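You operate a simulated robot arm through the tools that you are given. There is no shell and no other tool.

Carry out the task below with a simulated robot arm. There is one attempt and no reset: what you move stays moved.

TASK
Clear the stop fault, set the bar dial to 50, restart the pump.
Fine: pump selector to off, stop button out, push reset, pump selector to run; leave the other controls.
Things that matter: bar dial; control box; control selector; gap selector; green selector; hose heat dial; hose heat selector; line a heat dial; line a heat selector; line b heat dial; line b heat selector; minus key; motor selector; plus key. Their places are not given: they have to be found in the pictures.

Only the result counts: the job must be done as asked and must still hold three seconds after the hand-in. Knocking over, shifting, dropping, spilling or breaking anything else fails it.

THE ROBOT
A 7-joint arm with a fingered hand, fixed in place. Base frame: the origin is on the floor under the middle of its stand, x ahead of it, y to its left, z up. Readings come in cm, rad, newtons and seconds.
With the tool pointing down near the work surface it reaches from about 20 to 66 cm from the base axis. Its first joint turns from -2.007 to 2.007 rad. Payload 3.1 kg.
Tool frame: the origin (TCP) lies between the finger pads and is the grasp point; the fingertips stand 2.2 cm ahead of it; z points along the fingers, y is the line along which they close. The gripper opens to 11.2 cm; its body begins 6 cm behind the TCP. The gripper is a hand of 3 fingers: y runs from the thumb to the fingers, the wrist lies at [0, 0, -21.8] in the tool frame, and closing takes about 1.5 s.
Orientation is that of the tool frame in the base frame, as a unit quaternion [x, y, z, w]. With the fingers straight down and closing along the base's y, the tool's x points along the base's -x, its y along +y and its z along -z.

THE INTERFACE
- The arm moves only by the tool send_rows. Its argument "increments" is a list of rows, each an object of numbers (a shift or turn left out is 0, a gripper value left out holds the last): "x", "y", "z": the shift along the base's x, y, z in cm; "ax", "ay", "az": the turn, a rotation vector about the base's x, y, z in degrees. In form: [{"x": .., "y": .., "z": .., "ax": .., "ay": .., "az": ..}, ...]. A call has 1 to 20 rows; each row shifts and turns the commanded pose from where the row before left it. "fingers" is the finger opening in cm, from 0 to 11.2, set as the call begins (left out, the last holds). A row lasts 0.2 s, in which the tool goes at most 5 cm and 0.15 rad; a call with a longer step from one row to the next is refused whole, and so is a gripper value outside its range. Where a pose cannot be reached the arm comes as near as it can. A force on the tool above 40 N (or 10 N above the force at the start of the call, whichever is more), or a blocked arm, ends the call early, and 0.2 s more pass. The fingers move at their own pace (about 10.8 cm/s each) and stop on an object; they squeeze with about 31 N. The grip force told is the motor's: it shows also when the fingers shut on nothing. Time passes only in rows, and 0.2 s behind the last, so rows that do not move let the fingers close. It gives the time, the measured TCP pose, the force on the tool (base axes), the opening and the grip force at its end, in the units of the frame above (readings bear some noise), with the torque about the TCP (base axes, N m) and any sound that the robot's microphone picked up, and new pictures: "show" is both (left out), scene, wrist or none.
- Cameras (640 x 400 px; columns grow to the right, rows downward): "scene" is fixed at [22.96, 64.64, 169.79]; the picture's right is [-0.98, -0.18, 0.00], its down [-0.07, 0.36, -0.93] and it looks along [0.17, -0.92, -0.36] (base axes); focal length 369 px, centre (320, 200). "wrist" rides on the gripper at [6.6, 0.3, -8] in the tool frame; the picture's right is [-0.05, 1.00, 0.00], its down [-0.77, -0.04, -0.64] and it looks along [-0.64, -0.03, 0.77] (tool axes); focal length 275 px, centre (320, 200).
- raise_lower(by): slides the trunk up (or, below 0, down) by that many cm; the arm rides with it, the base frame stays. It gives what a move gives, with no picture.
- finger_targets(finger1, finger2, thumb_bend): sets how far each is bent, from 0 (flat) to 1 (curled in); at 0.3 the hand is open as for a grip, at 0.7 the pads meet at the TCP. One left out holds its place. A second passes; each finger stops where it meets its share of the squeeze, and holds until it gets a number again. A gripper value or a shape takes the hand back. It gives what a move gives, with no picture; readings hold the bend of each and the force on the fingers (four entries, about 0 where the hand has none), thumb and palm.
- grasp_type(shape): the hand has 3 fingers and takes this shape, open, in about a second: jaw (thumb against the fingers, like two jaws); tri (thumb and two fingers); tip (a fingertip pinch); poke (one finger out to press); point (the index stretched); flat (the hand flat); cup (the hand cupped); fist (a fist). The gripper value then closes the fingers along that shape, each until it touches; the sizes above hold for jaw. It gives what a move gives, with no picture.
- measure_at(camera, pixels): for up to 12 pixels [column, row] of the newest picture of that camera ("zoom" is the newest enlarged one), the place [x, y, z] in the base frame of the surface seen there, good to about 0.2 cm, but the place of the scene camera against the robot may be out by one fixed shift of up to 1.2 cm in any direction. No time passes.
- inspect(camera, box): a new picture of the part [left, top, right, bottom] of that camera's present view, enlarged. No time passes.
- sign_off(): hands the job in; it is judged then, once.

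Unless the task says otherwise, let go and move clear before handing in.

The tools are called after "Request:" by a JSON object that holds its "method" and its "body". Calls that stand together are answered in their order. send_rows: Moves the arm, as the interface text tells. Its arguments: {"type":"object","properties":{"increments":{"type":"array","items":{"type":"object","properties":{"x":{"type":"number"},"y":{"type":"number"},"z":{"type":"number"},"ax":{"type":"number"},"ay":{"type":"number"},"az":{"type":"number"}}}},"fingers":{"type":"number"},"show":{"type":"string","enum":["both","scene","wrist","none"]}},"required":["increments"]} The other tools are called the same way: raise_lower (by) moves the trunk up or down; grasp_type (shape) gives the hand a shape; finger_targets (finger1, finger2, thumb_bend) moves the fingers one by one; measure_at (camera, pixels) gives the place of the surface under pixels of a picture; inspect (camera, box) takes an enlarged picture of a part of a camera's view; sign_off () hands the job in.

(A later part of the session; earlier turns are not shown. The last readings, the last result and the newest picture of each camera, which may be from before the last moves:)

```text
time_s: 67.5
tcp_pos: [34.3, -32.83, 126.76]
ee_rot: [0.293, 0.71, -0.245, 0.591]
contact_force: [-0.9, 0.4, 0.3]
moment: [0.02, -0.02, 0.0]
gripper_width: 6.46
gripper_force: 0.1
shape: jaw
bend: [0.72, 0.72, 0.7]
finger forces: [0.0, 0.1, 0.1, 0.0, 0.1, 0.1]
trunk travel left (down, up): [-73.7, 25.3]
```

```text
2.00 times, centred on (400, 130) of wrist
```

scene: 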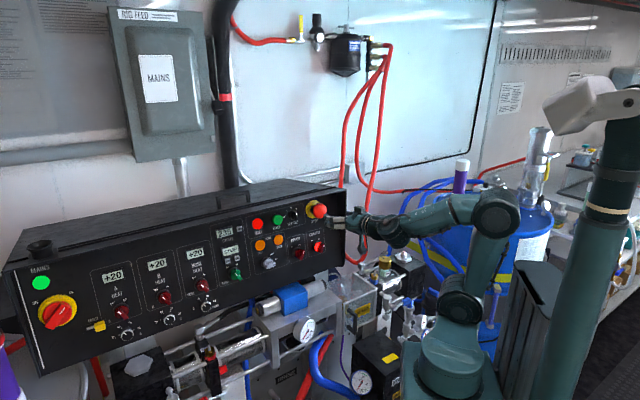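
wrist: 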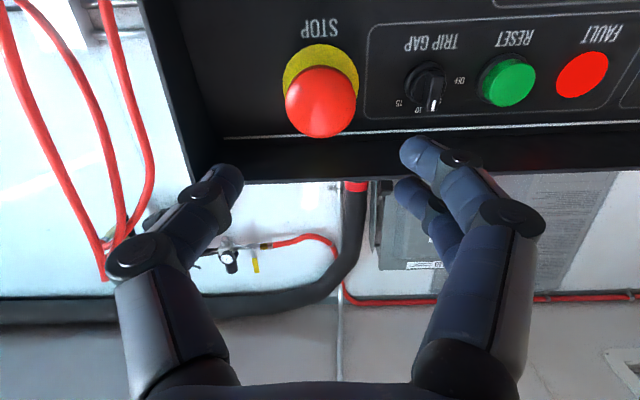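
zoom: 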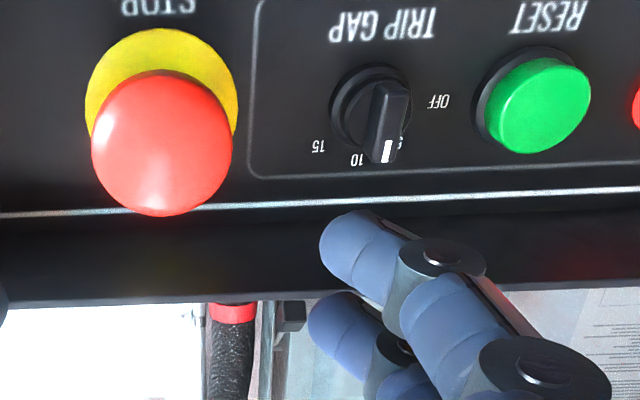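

The stop button is out and stays out. FAULT is still lit red, so next I'll take the poke shape and move in front of the green RESET button.

Request:
{"method": "grasp_type", "body": {"shape": "poke"}}

Request:
{"method": "send_rows", "body": {"increments": [{"x": 2.13, "y": 1.07, "z": -0.14}, {"x": 2.13, "y": 1.07, "z": -0.14}, {"x": 2.13, "y": 1.07, "z": -0.14}, {"x": 2.13, "y": 1.07, "z": -0.14}, {"x": 2.13, "y": 1.07, "z": -0.14}, {"x": 2.13, "y": 1.07, "z": -0.14}], "show": "wrist"}}

Request:
{"method": "inspect", "body": {"camera": "wrist", "box": [220, 60, 460, 230]}}

```text
time_s: 68.4
tcp_pos: [34.31, -32.94, 126.63]
ee_rot: [0.294, 0.71, -0.245, 0.591]
contact_force: [0.4, -0.2, -0.1]
moment: [0.01, 0.02, -0.01]
gripper_width: 0.01
gripper_force: 0.0
shape: poke
bend: [1.0, 1.0, 0.46]
finger forces: [0.0, 0.1, 0.0, 0.1, 0.0, 0.1]
trunk travel left (down, up): [-73.7, 25.3]
```

```text
time_s: 69.8
tcp_pos: [47.31, -26.3, 125.86]
ee_rot: [0.293, 0.711, -0.245, 0.591]
contact_force: [0.2, 0.7, -0.4]
moment: [-0.02, 0.01, -0.02]
gripper_width: 0.0
gripper_force: 0.1
shape: poke
bend: [1.0, 1.0, 0.46]
finger forces: [0.1, 0.0, 0.0, 0.0, 0.0, 0.0]
trunk travel left (down, up): [-73.7, 25.3]
```

wrist: 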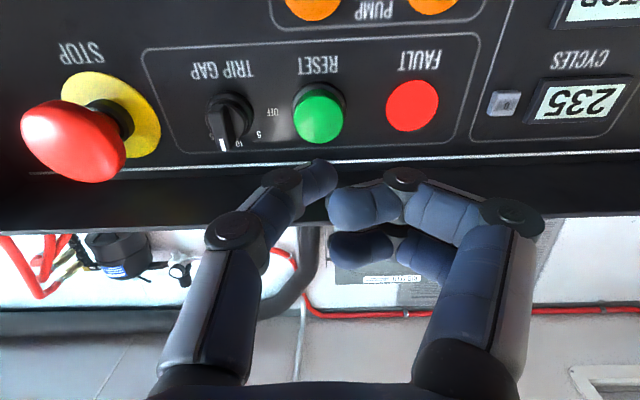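

```text
2.35 times, centred on (340, 145) of wrist
```

zoom: 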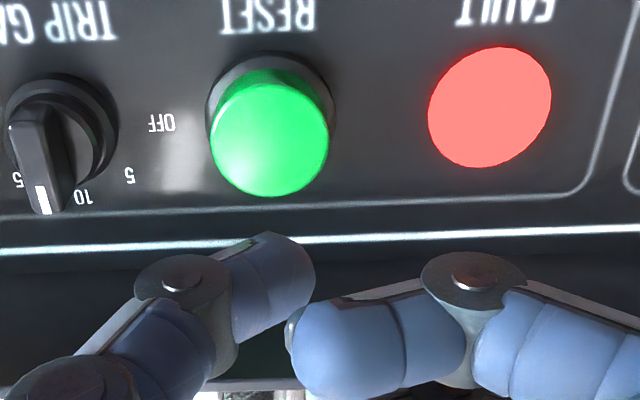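

The poking thumb tip is at (328, 172) and RESET at (320, 115). I'll measure both for alignment.

Request:
{"method": "measure_at", "body": {"camera": "zoom", "pixels": [[268, 145], [213, 140], [327, 140], [270, 85], [270, 193], [290, 240], [308, 270], [265, 237], [300, 290], [300, 340]]}}

```text
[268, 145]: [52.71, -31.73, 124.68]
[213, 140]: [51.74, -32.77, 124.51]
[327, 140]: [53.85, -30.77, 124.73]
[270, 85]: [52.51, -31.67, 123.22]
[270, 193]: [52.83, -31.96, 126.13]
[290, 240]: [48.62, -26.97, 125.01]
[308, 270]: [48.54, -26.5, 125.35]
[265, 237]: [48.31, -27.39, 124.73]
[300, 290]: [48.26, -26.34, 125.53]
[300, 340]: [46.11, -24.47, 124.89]
```

The thumb tip is about 6 cm from RESET and within 0.5 cm of its axis. I'll advance 5.2 cm, then press in small steps.

Request:
{"method": "send_rows", "body": {"increments": [{"x": 0.9, "y": -0.92, "z": -0.15}, {"x": 0.9, "y": -0.92, "z": -0.15}, {"x": 0.9, "y": -0.92, "z": -0.15}, {"x": 0.9, "y": -0.92, "z": -0.15}], "show": "wrist"}}

Request:
{"method": "inspect", "body": {"camera": "wrist", "box": [220, 60, 460, 230]}}

```text
time_s: 70.8
tcp_pos: [50.83, -30.13, 125.23]
ee_rot: [0.294, 0.71, -0.245, 0.591]
contact_force: [0.9, 0.0, -0.2]
moment: [0.02, 0.03, -0.02]
gripper_width: 0.0
gripper_force: 0.1
shape: poke
bend: [1.0, 1.0, 0.46]
finger forces: [0.0, 0.1, 0.0, 0.0, 0.0, 0.0]
trunk travel left (down, up): [-73.7, 25.3]
```

wrist: 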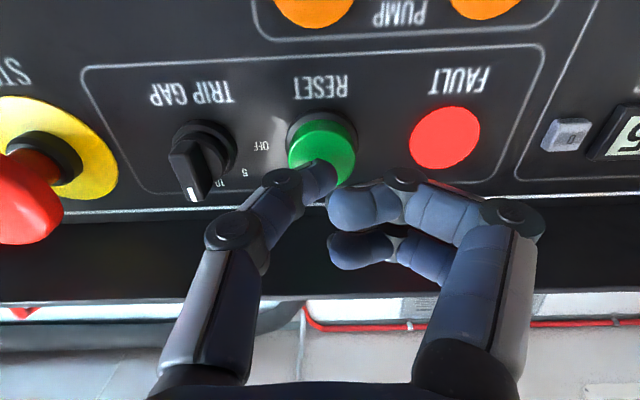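

```text
2.35 times, centred on (340, 145) of wrist
```

zoom: 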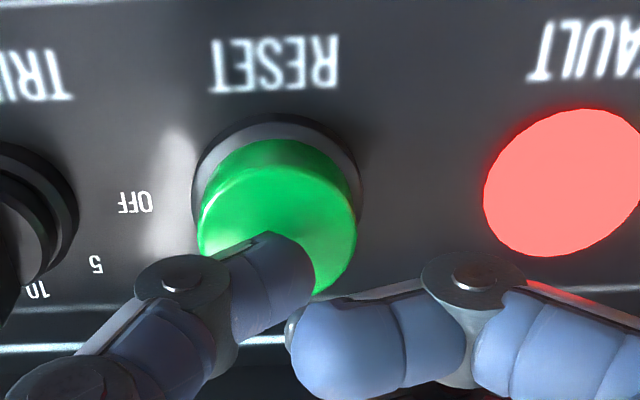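

The tip is ~1 cm from the RESET face. I'll press in 0.3 cm steps.

Request:
{"method": "send_rows", "body": {"increments": [{"x": 0.21, "y": -0.21, "z": -0.04}, {"x": 0.21, "y": -0.21, "z": -0.04}, {"x": 0.21, "y": -0.21, "z": -0.04}, {"x": 0.21, "y": -0.21, "z": -0.04}, {"x": 0.21, "y": -0.21, "z": -0.04}], "show": "wrist"}}

```text
time_s: 72.0
tcp_pos: [51.71, -30.82, 125.16]
ee_rot: [0.293, 0.709, -0.245, 0.592]
contact_force: [-10.7, 8.6, -0.3]
moment: [0.05, 0.09, 0.05]
gripper_width: 0.01
gripper_force: 0.1
shape: poke
bend: [1.0, 1.0, 0.46]
finger forces: [0.1, 0.1, 0.0, 0.1, 13.9, 0.0]
trunk travel left (down, up): [-73.7, 25.3]
heard: click
```

wrist: 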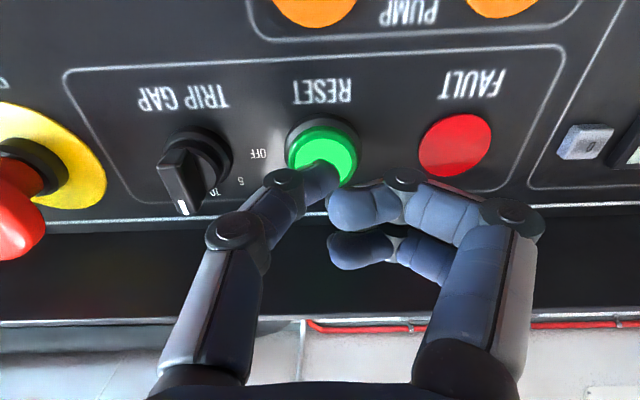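

A click was heard, the FAULT lamp went dark and RESET lit up. I'll back away straight and check the panel.

Request:
{"method": "send_rows", "body": {"increments": [{"x": -0.7, "y": 0.7, "z": 0.18}, {"x": -1.4, "y": 1.4, "z": 0.36}, {"x": -1.4, "y": 1.4, "z": 0.36}, {"x": -1.4, "y": 1.4, "z": 0.36}, {"x": -1.4, "y": 1.4, "z": 0.36}, {"x": -1.4, "y": 1.4, "z": 0.36}], "show": "both"}}

Request:
{"method": "inspect", "body": {"camera": "scene", "box": [205, 195, 335, 285]}}

Request:
{"method": "inspect", "body": {"camera": "wrist", "box": [100, 0, 500, 200]}}

```text
time_s: 73.4
tcp_pos: [43.96, -23.44, 126.96]
ee_rot: [0.294, 0.711, -0.245, 0.59]
contact_force: [-0.3, -0.1, 0.1]
moment: [0.0, -0.02, -0.02]
gripper_width: 0.0
gripper_force: 0.1
shape: poke
bend: [1.0, 1.0, 0.46]
finger forces: [0.1, 0.1, 0.0, 0.0, 0.0, 0.0]
trunk travel left (down, up): [-73.7, 25.3]
```

scene: 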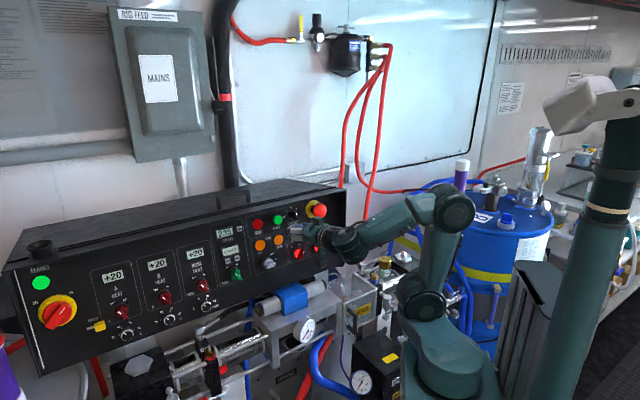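
wrist: 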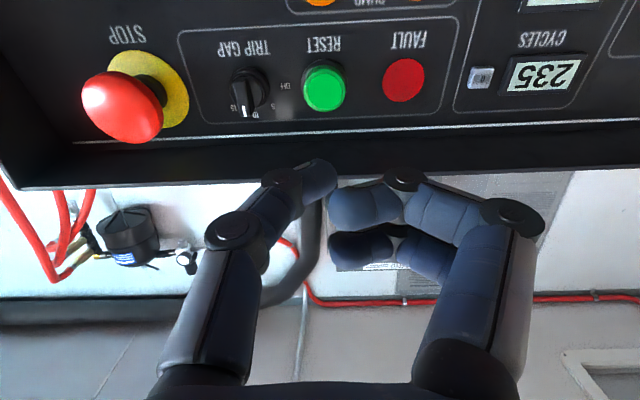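

```text
4.44 times, centred on (270, 240) of scene
```

zoom: 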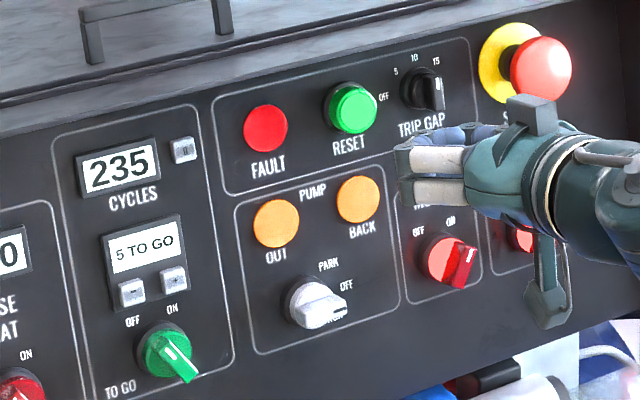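

```text
1.60 times, centred on (300, 100) of wrist
```

zoom: 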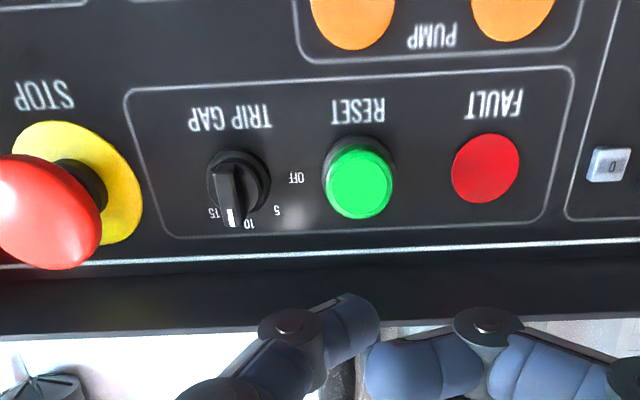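

The fault is cleared: FAULT is dark, the display now shows "5 TO GO" and MOTOR is lit. Next the bar dial: I'll reopen to jaw, drop the trunk slightly, and start turning the tool toward the box's right side.

Request:
{"method": "grasp_type", "body": {"shape": "jaw"}}

Request:
{"method": "raise_lower", "body": {"by": -5}}

Request:
{"method": "send_rows", "body": {"increments": [{"x": -1.5, "ax": -3.7, "ay": -3.7}, {"x": -1.5, "ax": -3.7, "ay": -3.7}, {"x": -2.2, "y": -2.5, "z": -0.8, "az": 7.5}, {"x": -2.2, "y": -2.5, "z": -0.8, "az": 7.5}, {"x": -2.2, "y": -2.5, "z": -0.8, "az": 7.5}, {"x": -2.2, "y": -2.5, "z": -0.8, "az": 7.5}, {"x": -2.2, "y": -2.5, "z": -0.8, "az": 7.5}, {"x": -2.2, "y": -2.5, "z": -0.8, "az": 7.5}], "show": "both"}}

```text
time_s: 74.3
tcp_pos: [44.0, -23.54, 126.96]
ee_rot: [0.294, 0.71, -0.245, 0.591]
contact_force: [-1.1, 0.2, 0.0]
moment: [0.01, -0.03, 0.01]
gripper_width: 11.2
gripper_force: 0.1
shape: jaw
bend: [0.3, 0.3, 0.3]
finger forces: [0.0, 0.0, 0.1, 0.0, 0.0, 0.1]
trunk travel left (down, up): [-73.7, 25.3]
```

```text
time_s: 75.2
tcp_pos: [44.11, -23.54, 121.98]
ee_rot: [0.295, 0.711, -0.245, 0.59]
contact_force: [-0.4, -0.2, 0.1]
moment: [-0.02, -0.03, 0.0]
gripper_width: 11.19
gripper_force: 0.0
shape: jaw
bend: [0.3, 0.3, 0.3]
finger forces: [0.1, 0.1, 0.0, 0.0, 0.1, 0.0]
trunk travel left (down, up): [-68.7, 30.3]
```

```text
time_s: 77.0
tcp_pos: [39.27, -11.04, 122.68]
ee_rot: [0.003, 0.708, -0.004, 0.706]
contact_force: [-0.2, -1.2, 0.2]
moment: [-0.02, 0.01, 0.0]
gripper_width: 11.17
gripper_force: 0.1
shape: jaw
bend: [0.3, 0.3, 0.3]
finger forces: [0.0, 0.1, 0.1, 0.0, 0.1, 0.1]
out of reach, approached as far as the arm can: row 5, 6, 7, 8
trunk travel left (down, up): [-68.7, 30.3]
```

scene: 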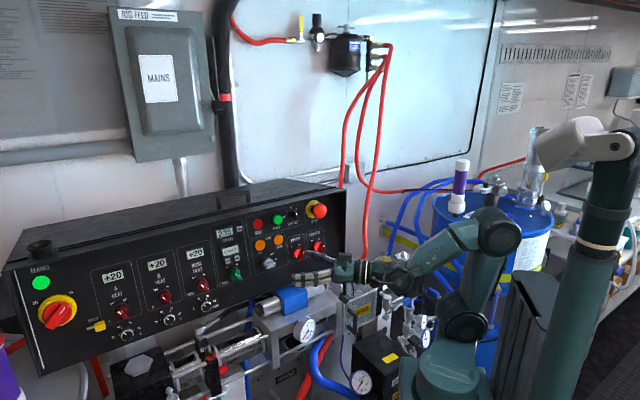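
wrist: 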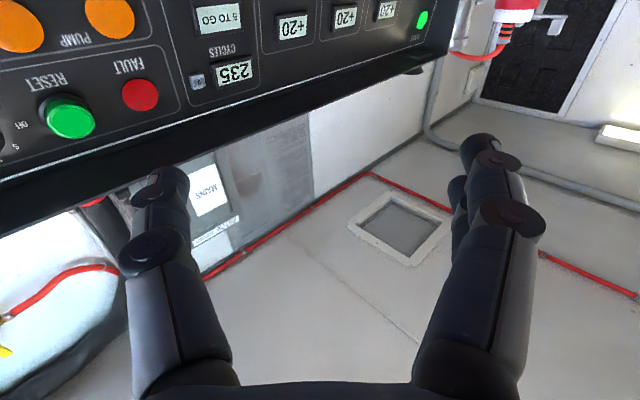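

The pose with the tool along +x wasn't reachable there, so the arm stopped at (39.3, -11). I'll choose a gentler angle (tool azimuth about -15°), and first check what the commanded pose is with a null row.

Request:
{"method": "send_rows", "body": {"increments": [{"az": -7.5}, {"az": -7.5}], "show": "none"}}

```text
time_s: 77.7
tcp_pos: [39.29, -10.96, 122.55]
ee_rot: [0.091, 0.701, -0.094, 0.7]
contact_force: [-0.6, 0.1, 0.8]
moment: [0.02, 0.01, -0.01]
gripper_width: 11.2
gripper_force: 0.1
shape: jaw
bend: [0.3, 0.3, 0.3]
finger forces: [0.1, 0.0, 0.0, 0.0, 0.0, 0.1]
trunk travel left (down, up): [-68.7, 30.3]
```

The command resets to the reached pose, good. I'll return the yaw to face along the arm, move to the box's front-right, and then try the roll (thumb on top) and yaw there.

Request:
{"method": "send_rows", "body": {"increments": [{"x": -1.5, "y": -3.5, "z": -0.8, "az": -7.5}, {"x": -1.5, "y": -3.5, "z": -0.8, "az": -7.5}, {"x": -1.5, "y": -3.5, "z": -0.8, "az": -7.5}, {"x": -1.5, "y": -3.5, "z": -0.8, "az": -7.5}, {"x": -2.1, "y": -4, "z": -1}, {"x": -2.1, "y": -4, "z": -1}, {"x": -2.1, "y": -4, "z": -1}, {"x": -2.1, "y": -4, "z": -1}, {"x": -1.5, "y": -4, "z": -1}], "show": "both"}}

```text
time_s: 79.7
tcp_pos: [31.6, -38.31, 118.56]
ee_rot: [0.272, 0.654, -0.272, 0.652]
contact_force: [1.0, 0.4, 0.0]
moment: [0.01, -0.03, 0.02]
gripper_width: 11.2
gripper_force: 0.0
shape: jaw
bend: [0.3, 0.3, 0.3]
finger forces: [0.0, 0.1, 0.1, 0.0, 0.1, 0.0]
out of reach, approached as far as the arm can: row 5, 6, 7, 8, 9
trunk travel left (down, up): [-68.7, 30.3]
```

scene: 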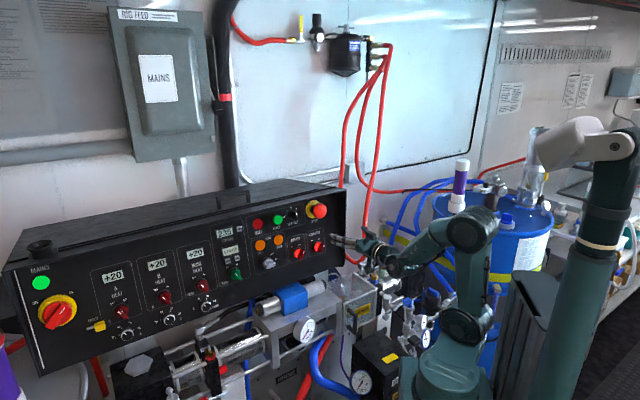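
wrist: 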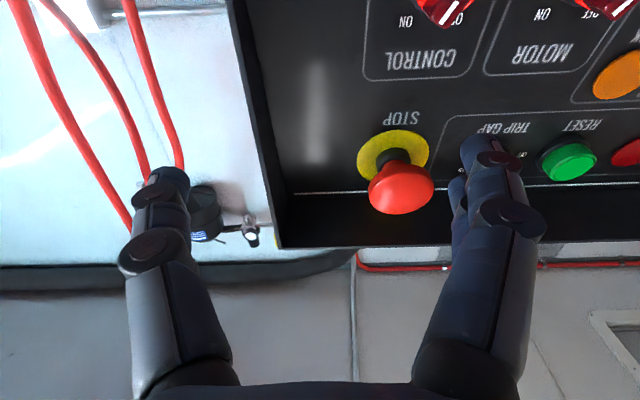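

The minimum-distance limit stopped it at (31.6, -38.3). I'll go further out (larger distance from base) toward the right of the box.

Request:
{"method": "send_rows", "body": {"increments": [{"x": -0.3, "y": -2.2, "z": -1.5}, {"x": -0.3, "y": -2.2, "z": -1.5}, {"x": -0.6, "y": -2.2, "z": -1.5}, {"x": -0.6, "y": -2.2, "z": -1.5}, {"x": -0.6, "y": -1.7, "z": -1}], "fingers": 6, "show": "both"}}

```text
time_s: 80.8
tcp_pos: [35.14, -39.86, 113.37]
ee_rot: [0.272, 0.653, -0.273, 0.652]
contact_force: [-0.3, -1.1, -0.2]
moment: [-0.04, 0.0, 0.01]
gripper_width: 6.05
gripper_force: 0.1
shape: jaw
bend: [0.72, 0.72, 0.7]
finger forces: [0.0, 0.0, 0.0, 0.0, 0.0, 0.1]
out of reach, approached as far as the arm can: row 1, 2, 3, 4, 5
trunk travel left (down, up): [-68.7, 30.3]
```

scene: 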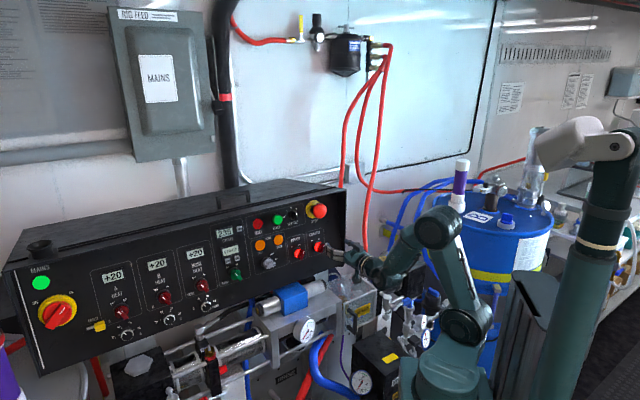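
wrist: 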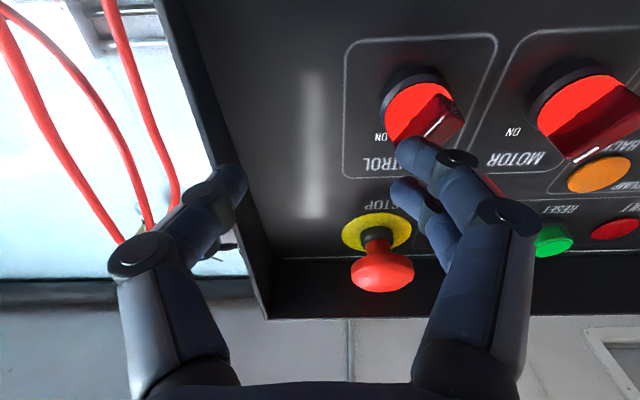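

The arm can't fold further in this orientation. I'll bring the tool back to pointing down, re-orient it there (camera toward the inner side), and then pitch up toward the dial with fingers above and thumb below.

Request:
{"method": "send_rows", "body": {"increments": [{"x": -1.2, "y": 1.2, "z": 1, "ax": 5.6, "ay": 5.6}, {"x": -1.2, "y": 1.2, "z": 1, "ax": 5.6, "ay": 5.6}, {"x": -1.2, "y": 0.5, "z": 1, "ax": 5.6, "ay": 5.6}, {"x": -1.2, "y": 0, "z": 1, "ax": 5.6, "ay": 5.6}, {"x": -1.2, "y": 0, "z": 1, "ax": 5.6, "ay": 5.6}, {"x": -1.2, "y": 0, "z": 1, "ax": 5.6, "ay": 5.6}, {"x": -1.2, "y": 0, "z": 0.5, "ax": 5.6, "ay": 5.6}, {"x": -1.2, "y": 0, "z": 0, "ax": 5.6, "ay": 5.6}, {"x": -1.2, "ax": 5.6, "ay": 5.6}, {"x": -1.2, "ax": 5.6, "ay": 5.6}, {"x": -1.0, "ax": 5.6, "ay": 5.6}, {"az": -7.5}, {"az": -7.5}, {"az": -7.5}, {"az": -7.5}, {"az": -7.5}, {"az": -7.5}, {"az": -7.5}, {"az": -7.5}], "show": "both"}}

```text
time_s: 84.8
tcp_pos: [22.98, -38.49, 118.49]
ee_rot: [0.791, 0.595, -0.134, 0.048]
contact_force: [-0.8, 0.3, 0.4]
moment: [0.01, -0.04, 0.04]
gripper_width: 6.05
gripper_force: 0.0
shape: jaw
bend: [0.72, 0.72, 0.7]
finger forces: [0.0, 0.1, 0.1, 0.0, 0.0, 0.0]
out of reach, approached as far as the arm can: row 4, 5, 6
trunk travel left (down, up): [-68.7, 30.3]
```

scene: 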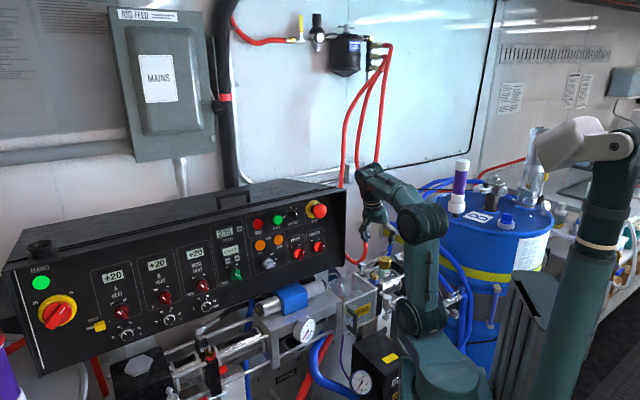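
wrist: 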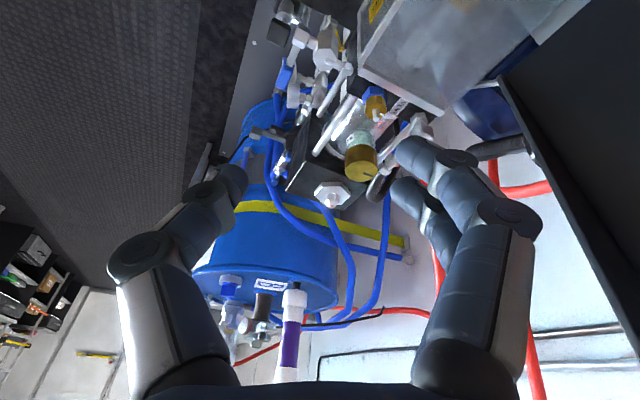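

The tool is nearly vertical with x toward azimuth 75°. I'll level the residual tilt and then pitch up about the (−105°) axis so the tool points at azimuth −15°, checking whether the arm can hold it.

Request:
{"method": "send_rows", "body": {"increments": [{"ax": 7.5, "ay": -2.0}, {"ax": 7.5, "ay": -2.0}, {"x": 0.2, "y": -0.6, "z": -0.2, "ax": -2.15, "ay": -8.0}, {"x": 0.2, "y": -0.6, "z": -0.2, "ax": -2.15, "ay": -8.0}, {"x": 0.2, "y": -0.6, "z": -0.2, "ax": -2.15, "ay": -8.0}, {"x": 0.2, "y": -0.6, "z": -0.2, "ax": -2.15, "ay": -8.0}, {"x": 0.2, "y": -0.6, "z": -0.2, "ax": -2.15, "ay": -8.0}, {"x": 0.2, "y": -0.6, "z": -0.2, "ax": -2.15, "ay": -8.0}], "show": "both"}}

```text
time_s: 86.7
tcp_pos: [24.1, -42.21, 117.33]
ee_rot: [0.735, 0.561, 0.231, 0.304]
contact_force: [-0.4, -0.9, -0.1]
moment: [0.01, -0.02, 0.0]
gripper_width: 6.03
gripper_force: 0.0
shape: jaw
bend: [0.72, 0.72, 0.7]
finger forces: [0.0, 0.1, 0.0, 0.1, 0.0, 0.0]
trunk travel left (down, up): [-68.7, 30.3]
```

scene: 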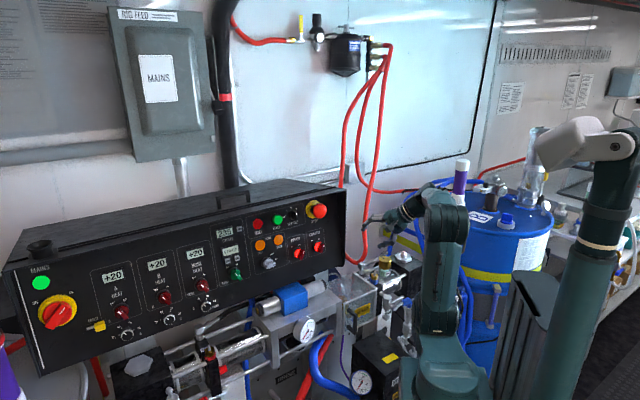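
wrist: 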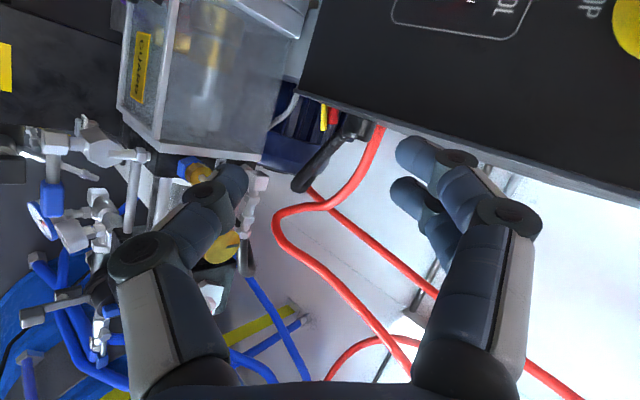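

No reach problem this time (elevation −45° now). I'll continue pitching to horizontal while easing toward the pre-grasp point near (28, -48).

Request:
{"method": "send_rows", "body": {"increments": [{"x": 0.4, "y": -1.0, "z": -0.6, "ax": -2.15, "ay": -8.0}, {"x": 0.4, "y": -1.0, "z": -0.6, "ax": -2.15, "ay": -8.0}, {"x": 0.4, "y": -1.0, "z": -0.6, "ax": -2.15, "ay": -8.0}, {"x": 0.4, "y": -1.0, "z": -0.6, "ax": -2.15, "ay": -8.0}, {"x": 0.4, "y": -1.0, "z": -0.6, "ax": -2.15, "ay": -8.0}, {"ax": -0.9, "ay": -3.4}], "show": "both"}}

```text
time_s: 88.0
tcp_pos: [26.07, -47.28, 114.28]
ee_rot: [0.564, 0.43, 0.428, 0.56]
contact_force: [0.4, 0.2, 0.0]
moment: [0.02, 0.0, 0.02]
gripper_width: 6.06
gripper_force: 0.1
shape: jaw
bend: [0.72, 0.72, 0.7]
finger forces: [0.1, 0.0, 0.0, 0.0, 0.0, 0.0]
trunk travel left (down, up): [-68.7, 30.3]
```

scene: 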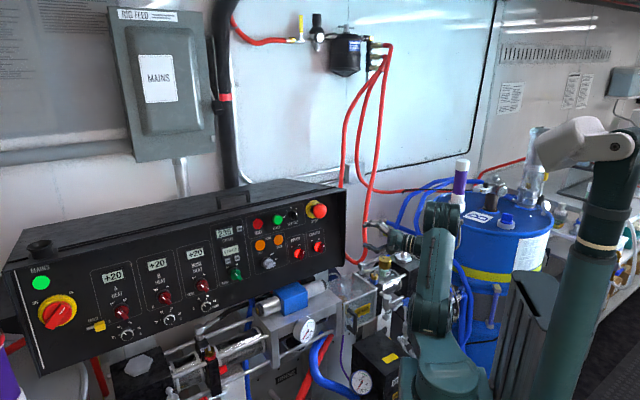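
wrist: 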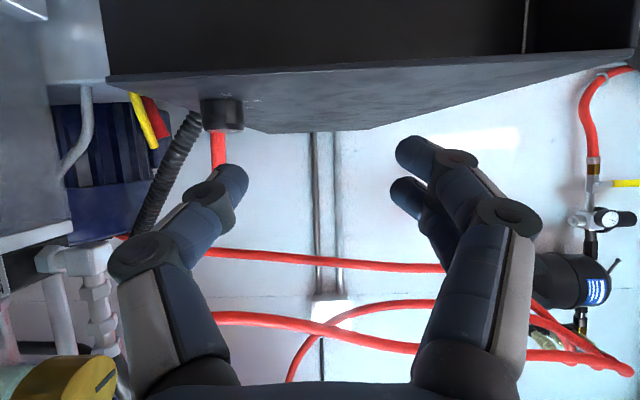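

The orientation is reachable and the knob is visible in profile at wrist (222, 113). I'll zoom and measure it from here.

Request:
{"method": "inspect", "body": {"camera": "wrist", "box": [180, 80, 280, 150]}}

Request:
{"method": "measure_at", "body": {"camera": "wrist", "pixels": [[222, 110], [206, 112], [240, 112], [222, 125], [208, 125], [238, 126], [222, 103], [270, 110], [250, 125], [160, 95], [330, 110]]}}

```text
5.71 times, centred on (230, 115) of wrist
```

zoom: 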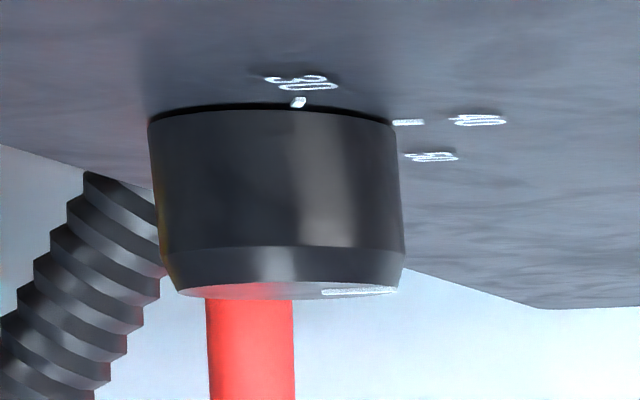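

```text
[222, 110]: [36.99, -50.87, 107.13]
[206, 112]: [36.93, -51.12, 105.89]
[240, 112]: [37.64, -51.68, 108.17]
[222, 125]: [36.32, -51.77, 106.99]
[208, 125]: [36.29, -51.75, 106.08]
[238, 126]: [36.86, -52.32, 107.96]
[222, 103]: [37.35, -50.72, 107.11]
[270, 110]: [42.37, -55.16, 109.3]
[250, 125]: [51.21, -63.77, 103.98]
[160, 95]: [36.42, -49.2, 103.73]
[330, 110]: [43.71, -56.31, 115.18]
```

The knob profile is clear: axis at z≈107.0, t≈63.75, radius ~1.55, spanning u −9.05 to −11.25. Before descending I'll check heights of the nearby fittings below the hand.

Request:
{"method": "measure_at", "body": {"camera": "wrist", "pixels": [[80, 258], [105, 255], [60, 375], [110, 380], [20, 225], [60, 210], [100, 300], [75, 235], [100, 340], [120, 370], [70, 170], [30, 120]]}}

```text
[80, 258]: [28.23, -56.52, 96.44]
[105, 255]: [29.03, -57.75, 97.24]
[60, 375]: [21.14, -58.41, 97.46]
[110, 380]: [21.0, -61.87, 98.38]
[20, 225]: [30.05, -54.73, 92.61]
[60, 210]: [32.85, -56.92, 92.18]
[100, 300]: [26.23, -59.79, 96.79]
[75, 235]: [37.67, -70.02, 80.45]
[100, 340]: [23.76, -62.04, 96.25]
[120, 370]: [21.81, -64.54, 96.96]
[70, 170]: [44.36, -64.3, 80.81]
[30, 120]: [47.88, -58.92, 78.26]
```

Nothing nearby exceeds z≈98.4, so there's clearance. I'll descend to z≈107 at the pre-grasp point with a 5 cm opening.

Request:
{"method": "send_rows", "body": {"increments": [{"x": 0.7, "y": -0.7, "z": -1.8}, {"x": 0.7, "y": -0.7, "z": -1.8}, {"x": 0.7, "y": -0.7, "z": -1.8}, {"x": 0.7, "y": -0.7, "z": -1.8}], "fingers": 5.5, "show": "both"}}

Request:
{"method": "inspect", "body": {"camera": "wrist", "box": [220, 60, 420, 200]}}

```text
time_s: 89.0
tcp_pos: [29.15, -50.03, 107.0]
ee_rot: [0.564, 0.43, 0.429, 0.559]
contact_force: [0.2, -0.9, -0.3]
moment: [-0.01, -0.02, 0.02]
gripper_width: 5.54
gripper_force: 0.0
shape: jaw
bend: [0.73, 0.73, 0.7]
finger forces: [0.0, 0.0, 0.1, 0.1, 0.0, 0.0]
trunk travel left (down, up): [-68.7, 30.3]
```

scene: 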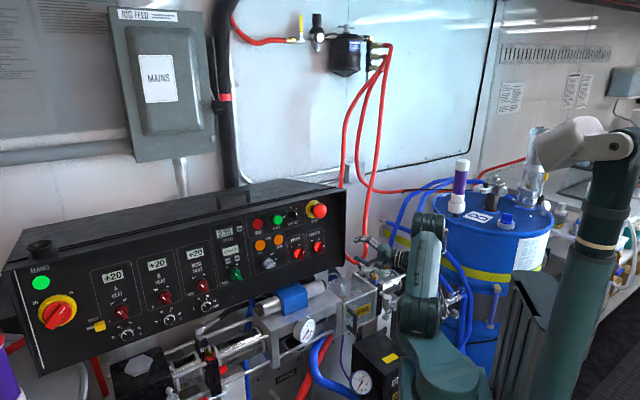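
wrist: 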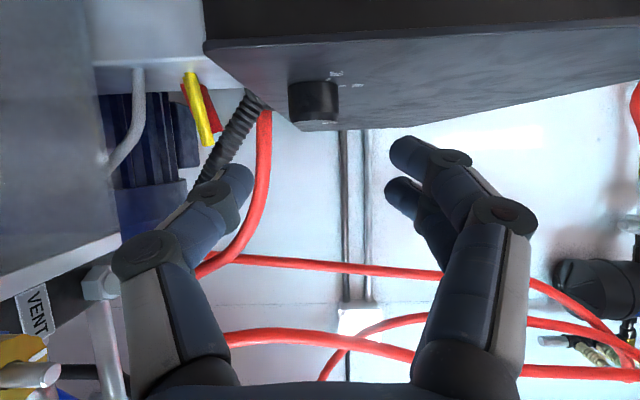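

```text
2.86 times, centred on (320, 130) of wrist
```

zoom: 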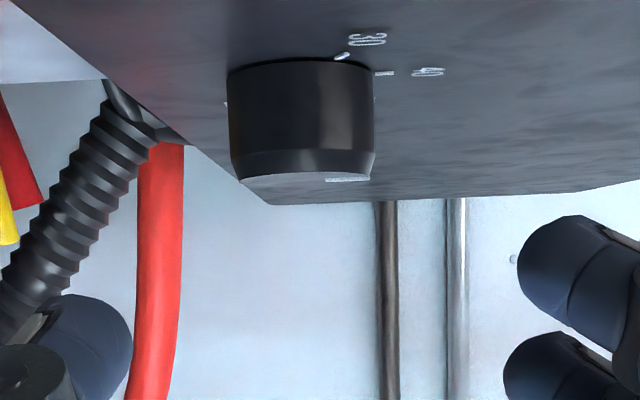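

The knob sits between the jaws at column ~315. I'll re-measure it from this closer pose.

Request:
{"method": "measure_at", "body": {"camera": "zoom", "pixels": [[300, 90], [300, 130], [300, 155], [240, 100], [362, 100], [300, 178], [300, 64], [345, 180], [110, 310], [525, 240], [520, 350], [232, 170]]}}

```text
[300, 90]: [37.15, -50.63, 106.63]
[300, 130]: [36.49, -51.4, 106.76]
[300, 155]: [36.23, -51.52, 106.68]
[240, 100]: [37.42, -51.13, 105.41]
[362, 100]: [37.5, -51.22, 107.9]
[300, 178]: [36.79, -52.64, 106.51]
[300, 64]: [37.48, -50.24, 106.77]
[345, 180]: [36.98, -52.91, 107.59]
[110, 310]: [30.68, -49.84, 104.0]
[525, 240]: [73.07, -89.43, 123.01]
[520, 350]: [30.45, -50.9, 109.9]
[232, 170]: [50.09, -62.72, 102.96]
```

Refined knob axis: z≈106.7, t≈63.65. I'll advance about two-thirds of the way and re-check.

Request:
{"method": "send_rows", "body": {"increments": [{"x": 1.1, "y": -0.35, "z": -0.1}, {"x": 1.1, "y": -0.35, "z": -0.1}, {"x": 1.1, "y": -0.35, "z": -0.1}, {"x": 1.1, "y": -0.35}], "show": "wrist"}}

Request:
{"method": "inspect", "body": {"camera": "wrist", "box": [220, 70, 420, 230]}}

```text
time_s: 90.0
tcp_pos: [33.42, -51.38, 106.82]
ee_rot: [0.565, 0.43, 0.429, 0.559]
contact_force: [0.7, -0.1, 0.0]
moment: [0.02, -0.01, -0.02]
gripper_width: 5.57
gripper_force: 0.1
shape: jaw
bend: [0.73, 0.73, 0.7]
finger forces: [0.0, 0.0, 0.0, 0.0, 0.1, 0.1]
trunk travel left (down, up): [-68.7, 30.3]
```

wrist: 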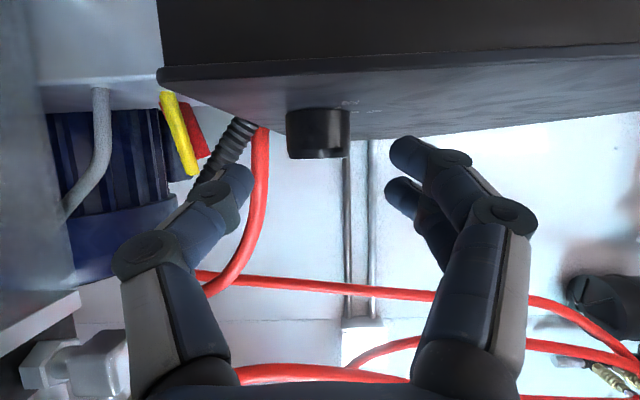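

```text
2.50 times, centred on (320, 150) of wrist
```

zoom: 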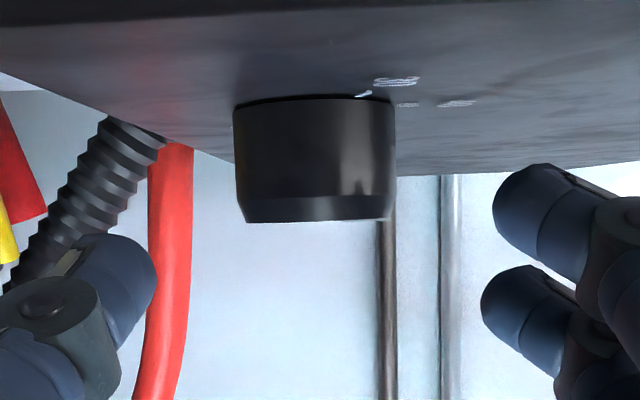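

Good centring. I'll measure the inner finger's position relative to the side plate before the last advance.

Request:
{"method": "measure_at", "body": {"camera": "zoom", "pixels": [[535, 172], [505, 200], [550, 180], [590, 190], [500, 290], [530, 270], [140, 250], [100, 240], [310, 110], [310, 210], [245, 150], [385, 150]]}}

```text
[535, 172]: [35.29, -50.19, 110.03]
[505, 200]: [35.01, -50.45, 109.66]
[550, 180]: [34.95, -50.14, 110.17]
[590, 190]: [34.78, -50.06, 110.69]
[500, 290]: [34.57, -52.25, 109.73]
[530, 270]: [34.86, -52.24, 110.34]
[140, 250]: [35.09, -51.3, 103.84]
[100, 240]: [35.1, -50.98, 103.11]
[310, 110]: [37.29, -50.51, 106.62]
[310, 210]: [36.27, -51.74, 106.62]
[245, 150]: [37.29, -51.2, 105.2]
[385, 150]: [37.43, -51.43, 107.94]
```

The inner finger's clearance to the side plate is predictable (+2.2 cm from TCP), so I'll stop at u=−11.55 and then close on the knob.

Request:
{"method": "send_rows", "body": {"increments": [{"x": 0.85, "y": -0.3, "z": -0.05}, {"x": 0.85, "y": -0.3, "z": -0.05}, {"x": 0.84, "y": -0.31}, {}], "show": "wrist"}}

Request:
{"method": "inspect", "body": {"camera": "wrist", "box": [220, 70, 420, 230]}}

```text
time_s: 91.0
tcp_pos: [35.97, -52.42, 106.73]
ee_rot: [0.564, 0.43, 0.429, 0.56]
contact_force: [0.3, -0.4, -0.8]
moment: [0.02, 0.0, 0.0]
gripper_width: 5.55
gripper_force: 0.1
shape: jaw
bend: [0.73, 0.73, 0.7]
finger forces: [0.0, 0.0, 0.0, 0.1, 0.1, 0.0]
trunk travel left (down, up): [-68.7, 30.3]
```

wrist: 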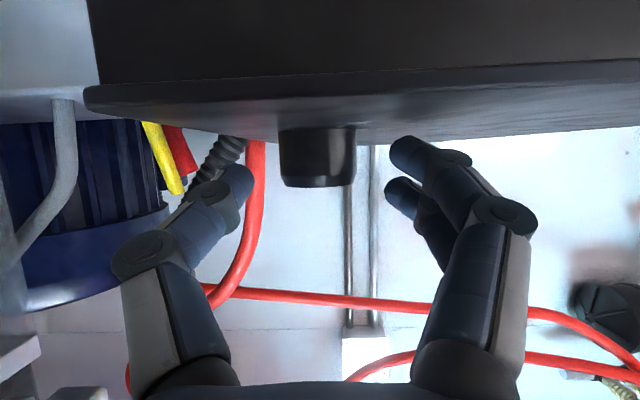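

```text
2.50 times, centred on (320, 150) of wrist
```

zoom: 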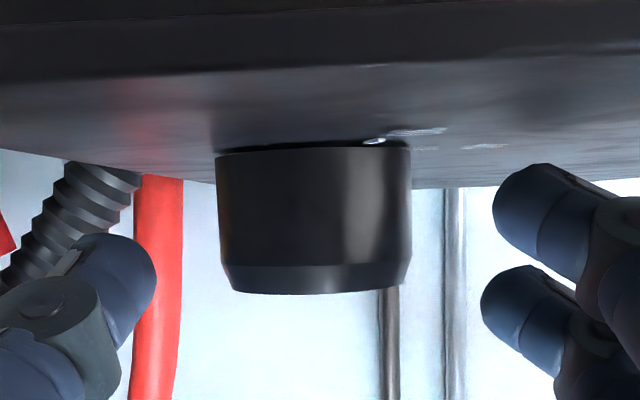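

The fingertips bracket the knob well. Closing the grip now.

Request:
{"method": "send_rows", "body": {"increments": [{}, {}, {}, {}, {}], "fingers": 0, "show": "wrist"}}

Request:
{"method": "inspect", "body": {"camera": "wrist", "box": [220, 70, 420, 230]}}

```text
time_s: 92.2
tcp_pos: [35.87, -52.44, 106.66]
ee_rot: [0.565, 0.43, 0.429, 0.559]
contact_force: [-1.0, -0.2, -2.3]
moment: [0.13, -0.1, -0.03]
gripper_width: 2.26
gripper_force: 31.3
shape: jaw
bend: [0.73, 0.73, 0.7]
finger forces: [14.0, 13.8, 0.0, 0.0, 28.6, 0.1]
trunk travel left (down, up): [-68.7, 30.3]
```

wrist: 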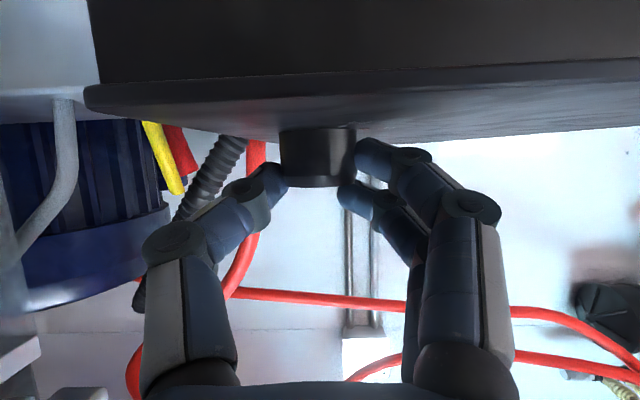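

```text
2.50 times, centred on (320, 150) of wrist
```

zoom: 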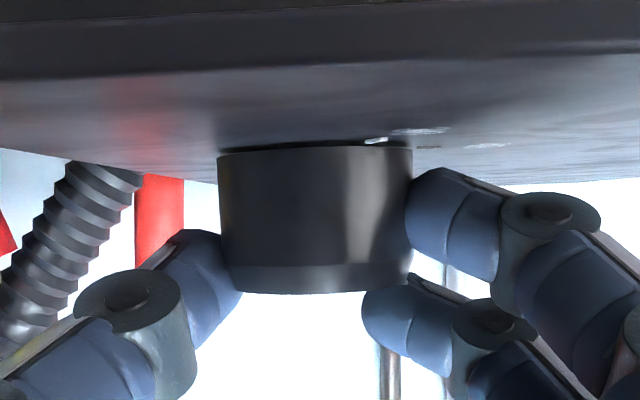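

Firm three-point grip on the knob (14/13.8/28.6 N). I'll rotate about the knob axis by 30° clockwise (seen from outside), with the TCP following the arc.

Request:
{"method": "send_rows", "body": {"increments": [{"x": 0.01, "y": -0.01, "z": 0.157, "ax": 5.3, "ay": 5.3}, {"x": 0.02, "y": -0.02, "z": 0.154, "ax": 5.3, "ay": 5.3}, {"x": 0.035, "y": -0.035, "z": 0.148, "ax": 5.3, "ay": 5.3}, {"x": 0.05, "y": -0.05, "z": 0.141, "ax": 5.3, "ay": 5.3}], "show": "both"}}

Request:
{"method": "inspect", "body": {"camera": "wrist", "box": [220, 70, 420, 230]}}

```text
time_s: 93.2
tcp_pos: [35.99, -52.5, 107.25]
ee_rot: [0.727, 0.438, 0.39, 0.357]
contact_force: [-2.3, -3.2, -2.4]
moment: [0.07, -0.03, -0.16]
gripper_width: 2.22
gripper_force: 31.2
shape: jaw
bend: [0.73, 0.72, 0.7]
finger forces: [14.7, 14.9, 0.0, 0.1, 28.7, 0.0]
trunk travel left (down, up): [-68.7, 30.3]
```

scene: 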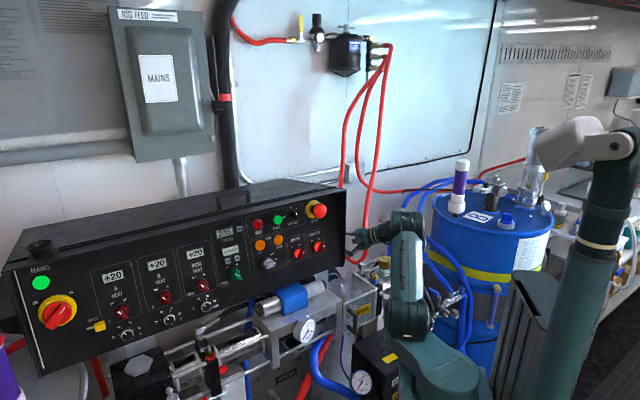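
wrist: 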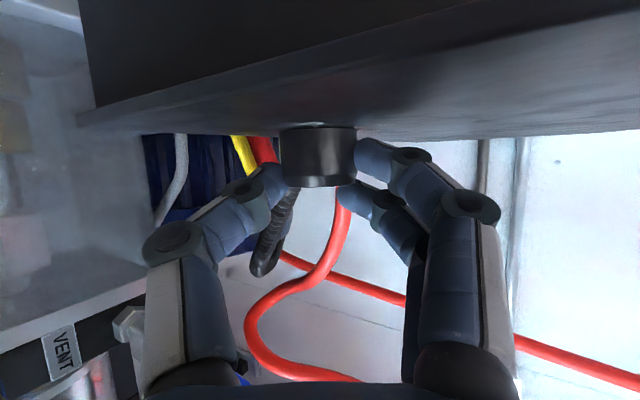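

```text
2.50 times, centred on (320, 150) of wrist
```

zoom: 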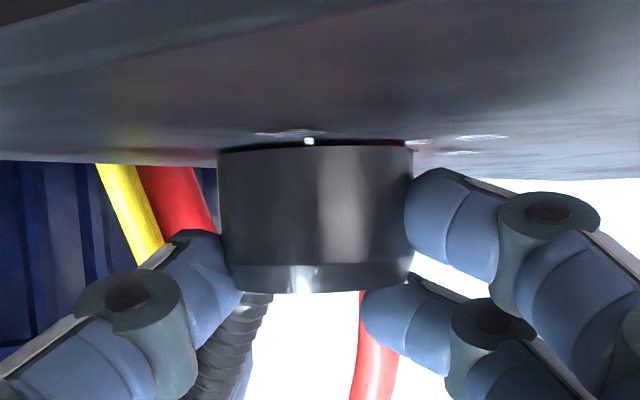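

The knob is turning smoothly with low side loads. I'll continue another 22.5° along the arc.

Request:
{"method": "send_rows", "body": {"increments": [{"x": 0.062, "y": -0.062, "z": 0.131, "ax": 5.3, "ay": 5.3}, {"x": 0.073, "y": -0.073, "z": 0.118, "ax": 5.3, "ay": 5.3}, {"x": 0.084, "y": -0.084, "z": 0.103, "ax": 5.3, "ay": 5.3}], "show": "both"}}

Request:
{"method": "inspect", "body": {"camera": "wrist", "box": [220, 70, 420, 230]}}

```text
time_s: 94.0
tcp_pos: [36.07, -52.66, 107.66]
ee_rot: [0.815, 0.428, 0.341, 0.189]
contact_force: [-3.7, -4.5, -1.7]
moment: [-0.11, -0.6, 0.07]
gripper_width: 2.13
gripper_force: 31.4
shape: jaw
bend: [0.73, 0.72, 0.7]
finger forces: [16.9, 15.8, 0.0, 0.0, 27.0, 0.0]
trunk travel left (down, up): [-68.7, 30.3]
```

scene: 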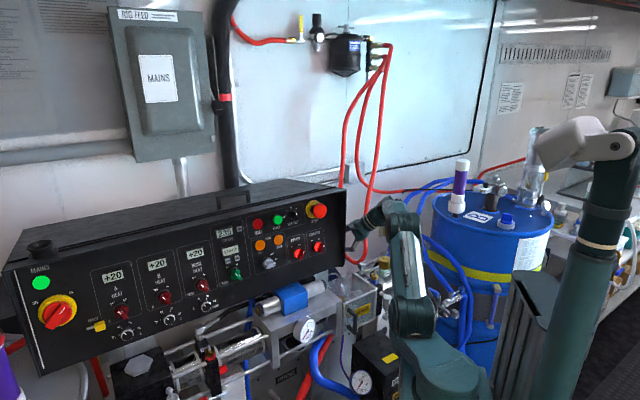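
wrist: 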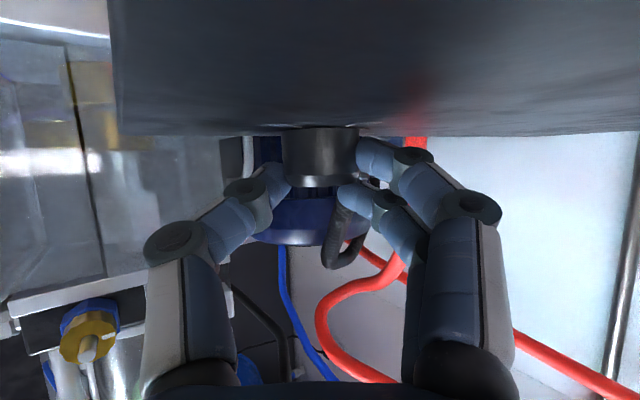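

```text
2.50 times, centred on (320, 150) of wrist
```

zoom: 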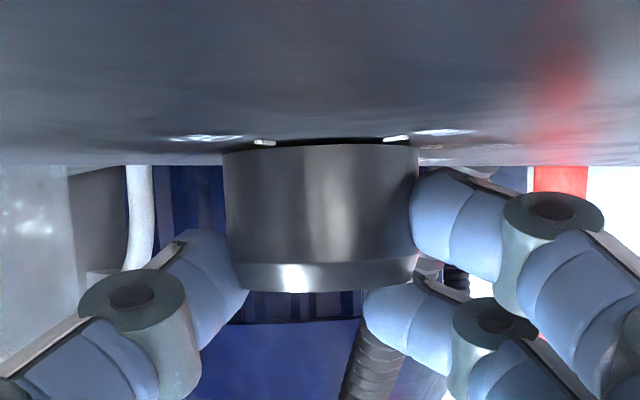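

The torque about the knob axis jumped to ~0.5 N·m at this angle, so I'll release and look at the dial before turning further.

Request:
{"method": "send_rows", "body": {"increments": [{"ax": -1.4, "ay": -1.4}, {}, {}, {}, {}], "fingers": 5.5, "show": "none"}}

Request:
{"method": "send_rows", "body": {"increments": [{"x": -1.45, "y": 0.03, "z": 1.37}, {"x": -1.45, "y": 0.03, "z": 1.37}, {"x": -1.45, "y": 0.03, "z": 1.37}, {"x": -1.45, "y": 0.03, "z": 1.37}], "show": "both"}}

Request:
{"method": "inspect", "body": {"camera": "wrist", "box": [240, 50, 400, 170]}}

```text
time_s: 95.2
tcp_pos: [36.23, -52.66, 107.6]
ee_rot: [0.808, 0.429, 0.348, 0.206]
contact_force: [0.0, -0.7, 0.2]
moment: [-0.03, 0.0, 0.0]
gripper_width: 5.43
gripper_force: 0.1
shape: jaw
bend: [0.73, 0.73, 0.7]
finger forces: [0.0, 0.0, 0.0, 0.0, 0.1, 0.1]
trunk travel left (down, up): [-68.7, 30.3]
```

```text
time_s: 96.2
tcp_pos: [30.37, -52.54, 113.17]
ee_rot: [0.809, 0.428, 0.348, 0.205]
contact_force: [0.3, 0.9, 0.8]
moment: [-0.04, 0.06, -0.02]
gripper_width: 5.42
gripper_force: 0.0
shape: jaw
bend: [0.73, 0.73, 0.7]
finger forces: [0.1, 0.0, 0.0, 0.1, 0.1, 0.0]
trunk travel left (down, up): [-68.7, 30.3]
```

scene: 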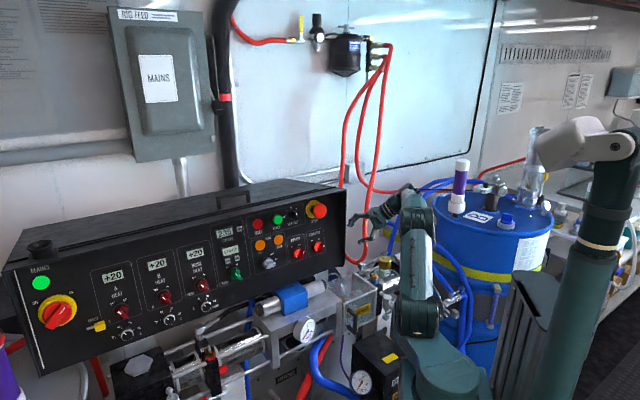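
wrist: 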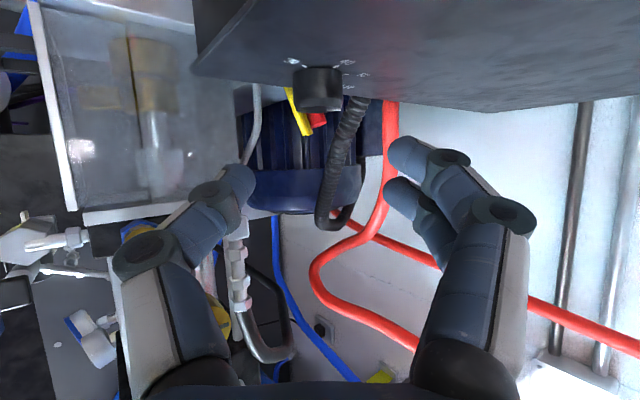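

```text
3.33 times, centred on (320, 110) of wrist
```

zoom: 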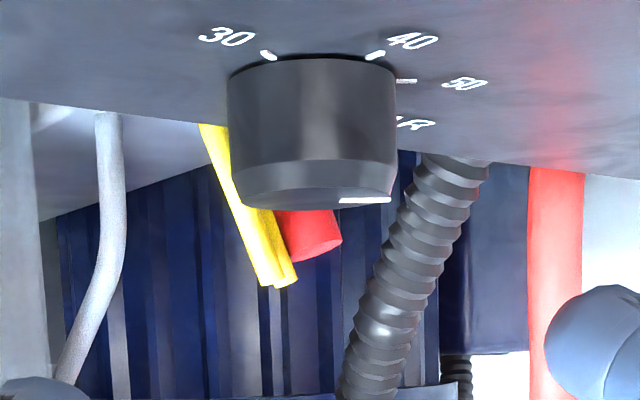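

The pointer (mark at zoom (365, 199)) has followed the hand to about 50°, and the 50 tick is at (405, 80). I'll measure ticks and pointer to get the exact angles.

Request:
{"method": "measure_at", "body": {"camera": "zoom", "pixels": [[268, 55], [375, 53], [398, 80], [412, 80], [228, 36], [412, 41], [465, 84], [344, 200], [386, 199], [300, 200], [428, 123], [312, 110]]}}

```text
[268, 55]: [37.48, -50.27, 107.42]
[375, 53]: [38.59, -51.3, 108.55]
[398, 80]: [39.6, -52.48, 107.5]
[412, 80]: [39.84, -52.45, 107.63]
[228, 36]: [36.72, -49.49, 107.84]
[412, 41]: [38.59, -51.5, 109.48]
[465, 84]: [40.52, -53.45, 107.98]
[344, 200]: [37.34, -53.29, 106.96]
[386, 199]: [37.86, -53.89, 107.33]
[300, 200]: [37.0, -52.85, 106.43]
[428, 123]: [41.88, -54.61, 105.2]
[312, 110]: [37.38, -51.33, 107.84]
```

From projecting the geometry, ticks lie at ±60°. I need the pointer's slope more finely, so I'll zoom tightly on the face mark.

Request:
{"method": "inspect", "body": {"camera": "wrist", "box": [305, 95, 353, 125]}}

```text
13.33 times, centred on (329, 110) of wrist
```

zoom: 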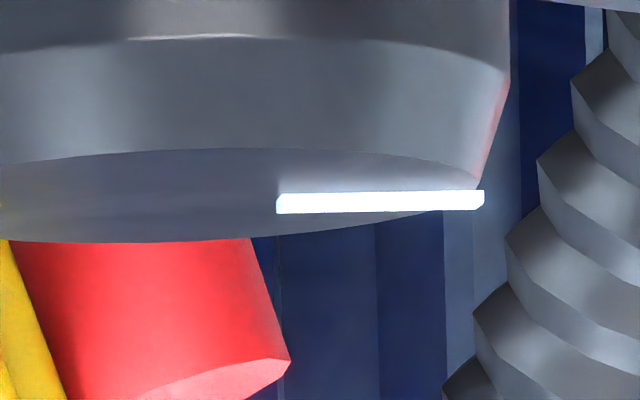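

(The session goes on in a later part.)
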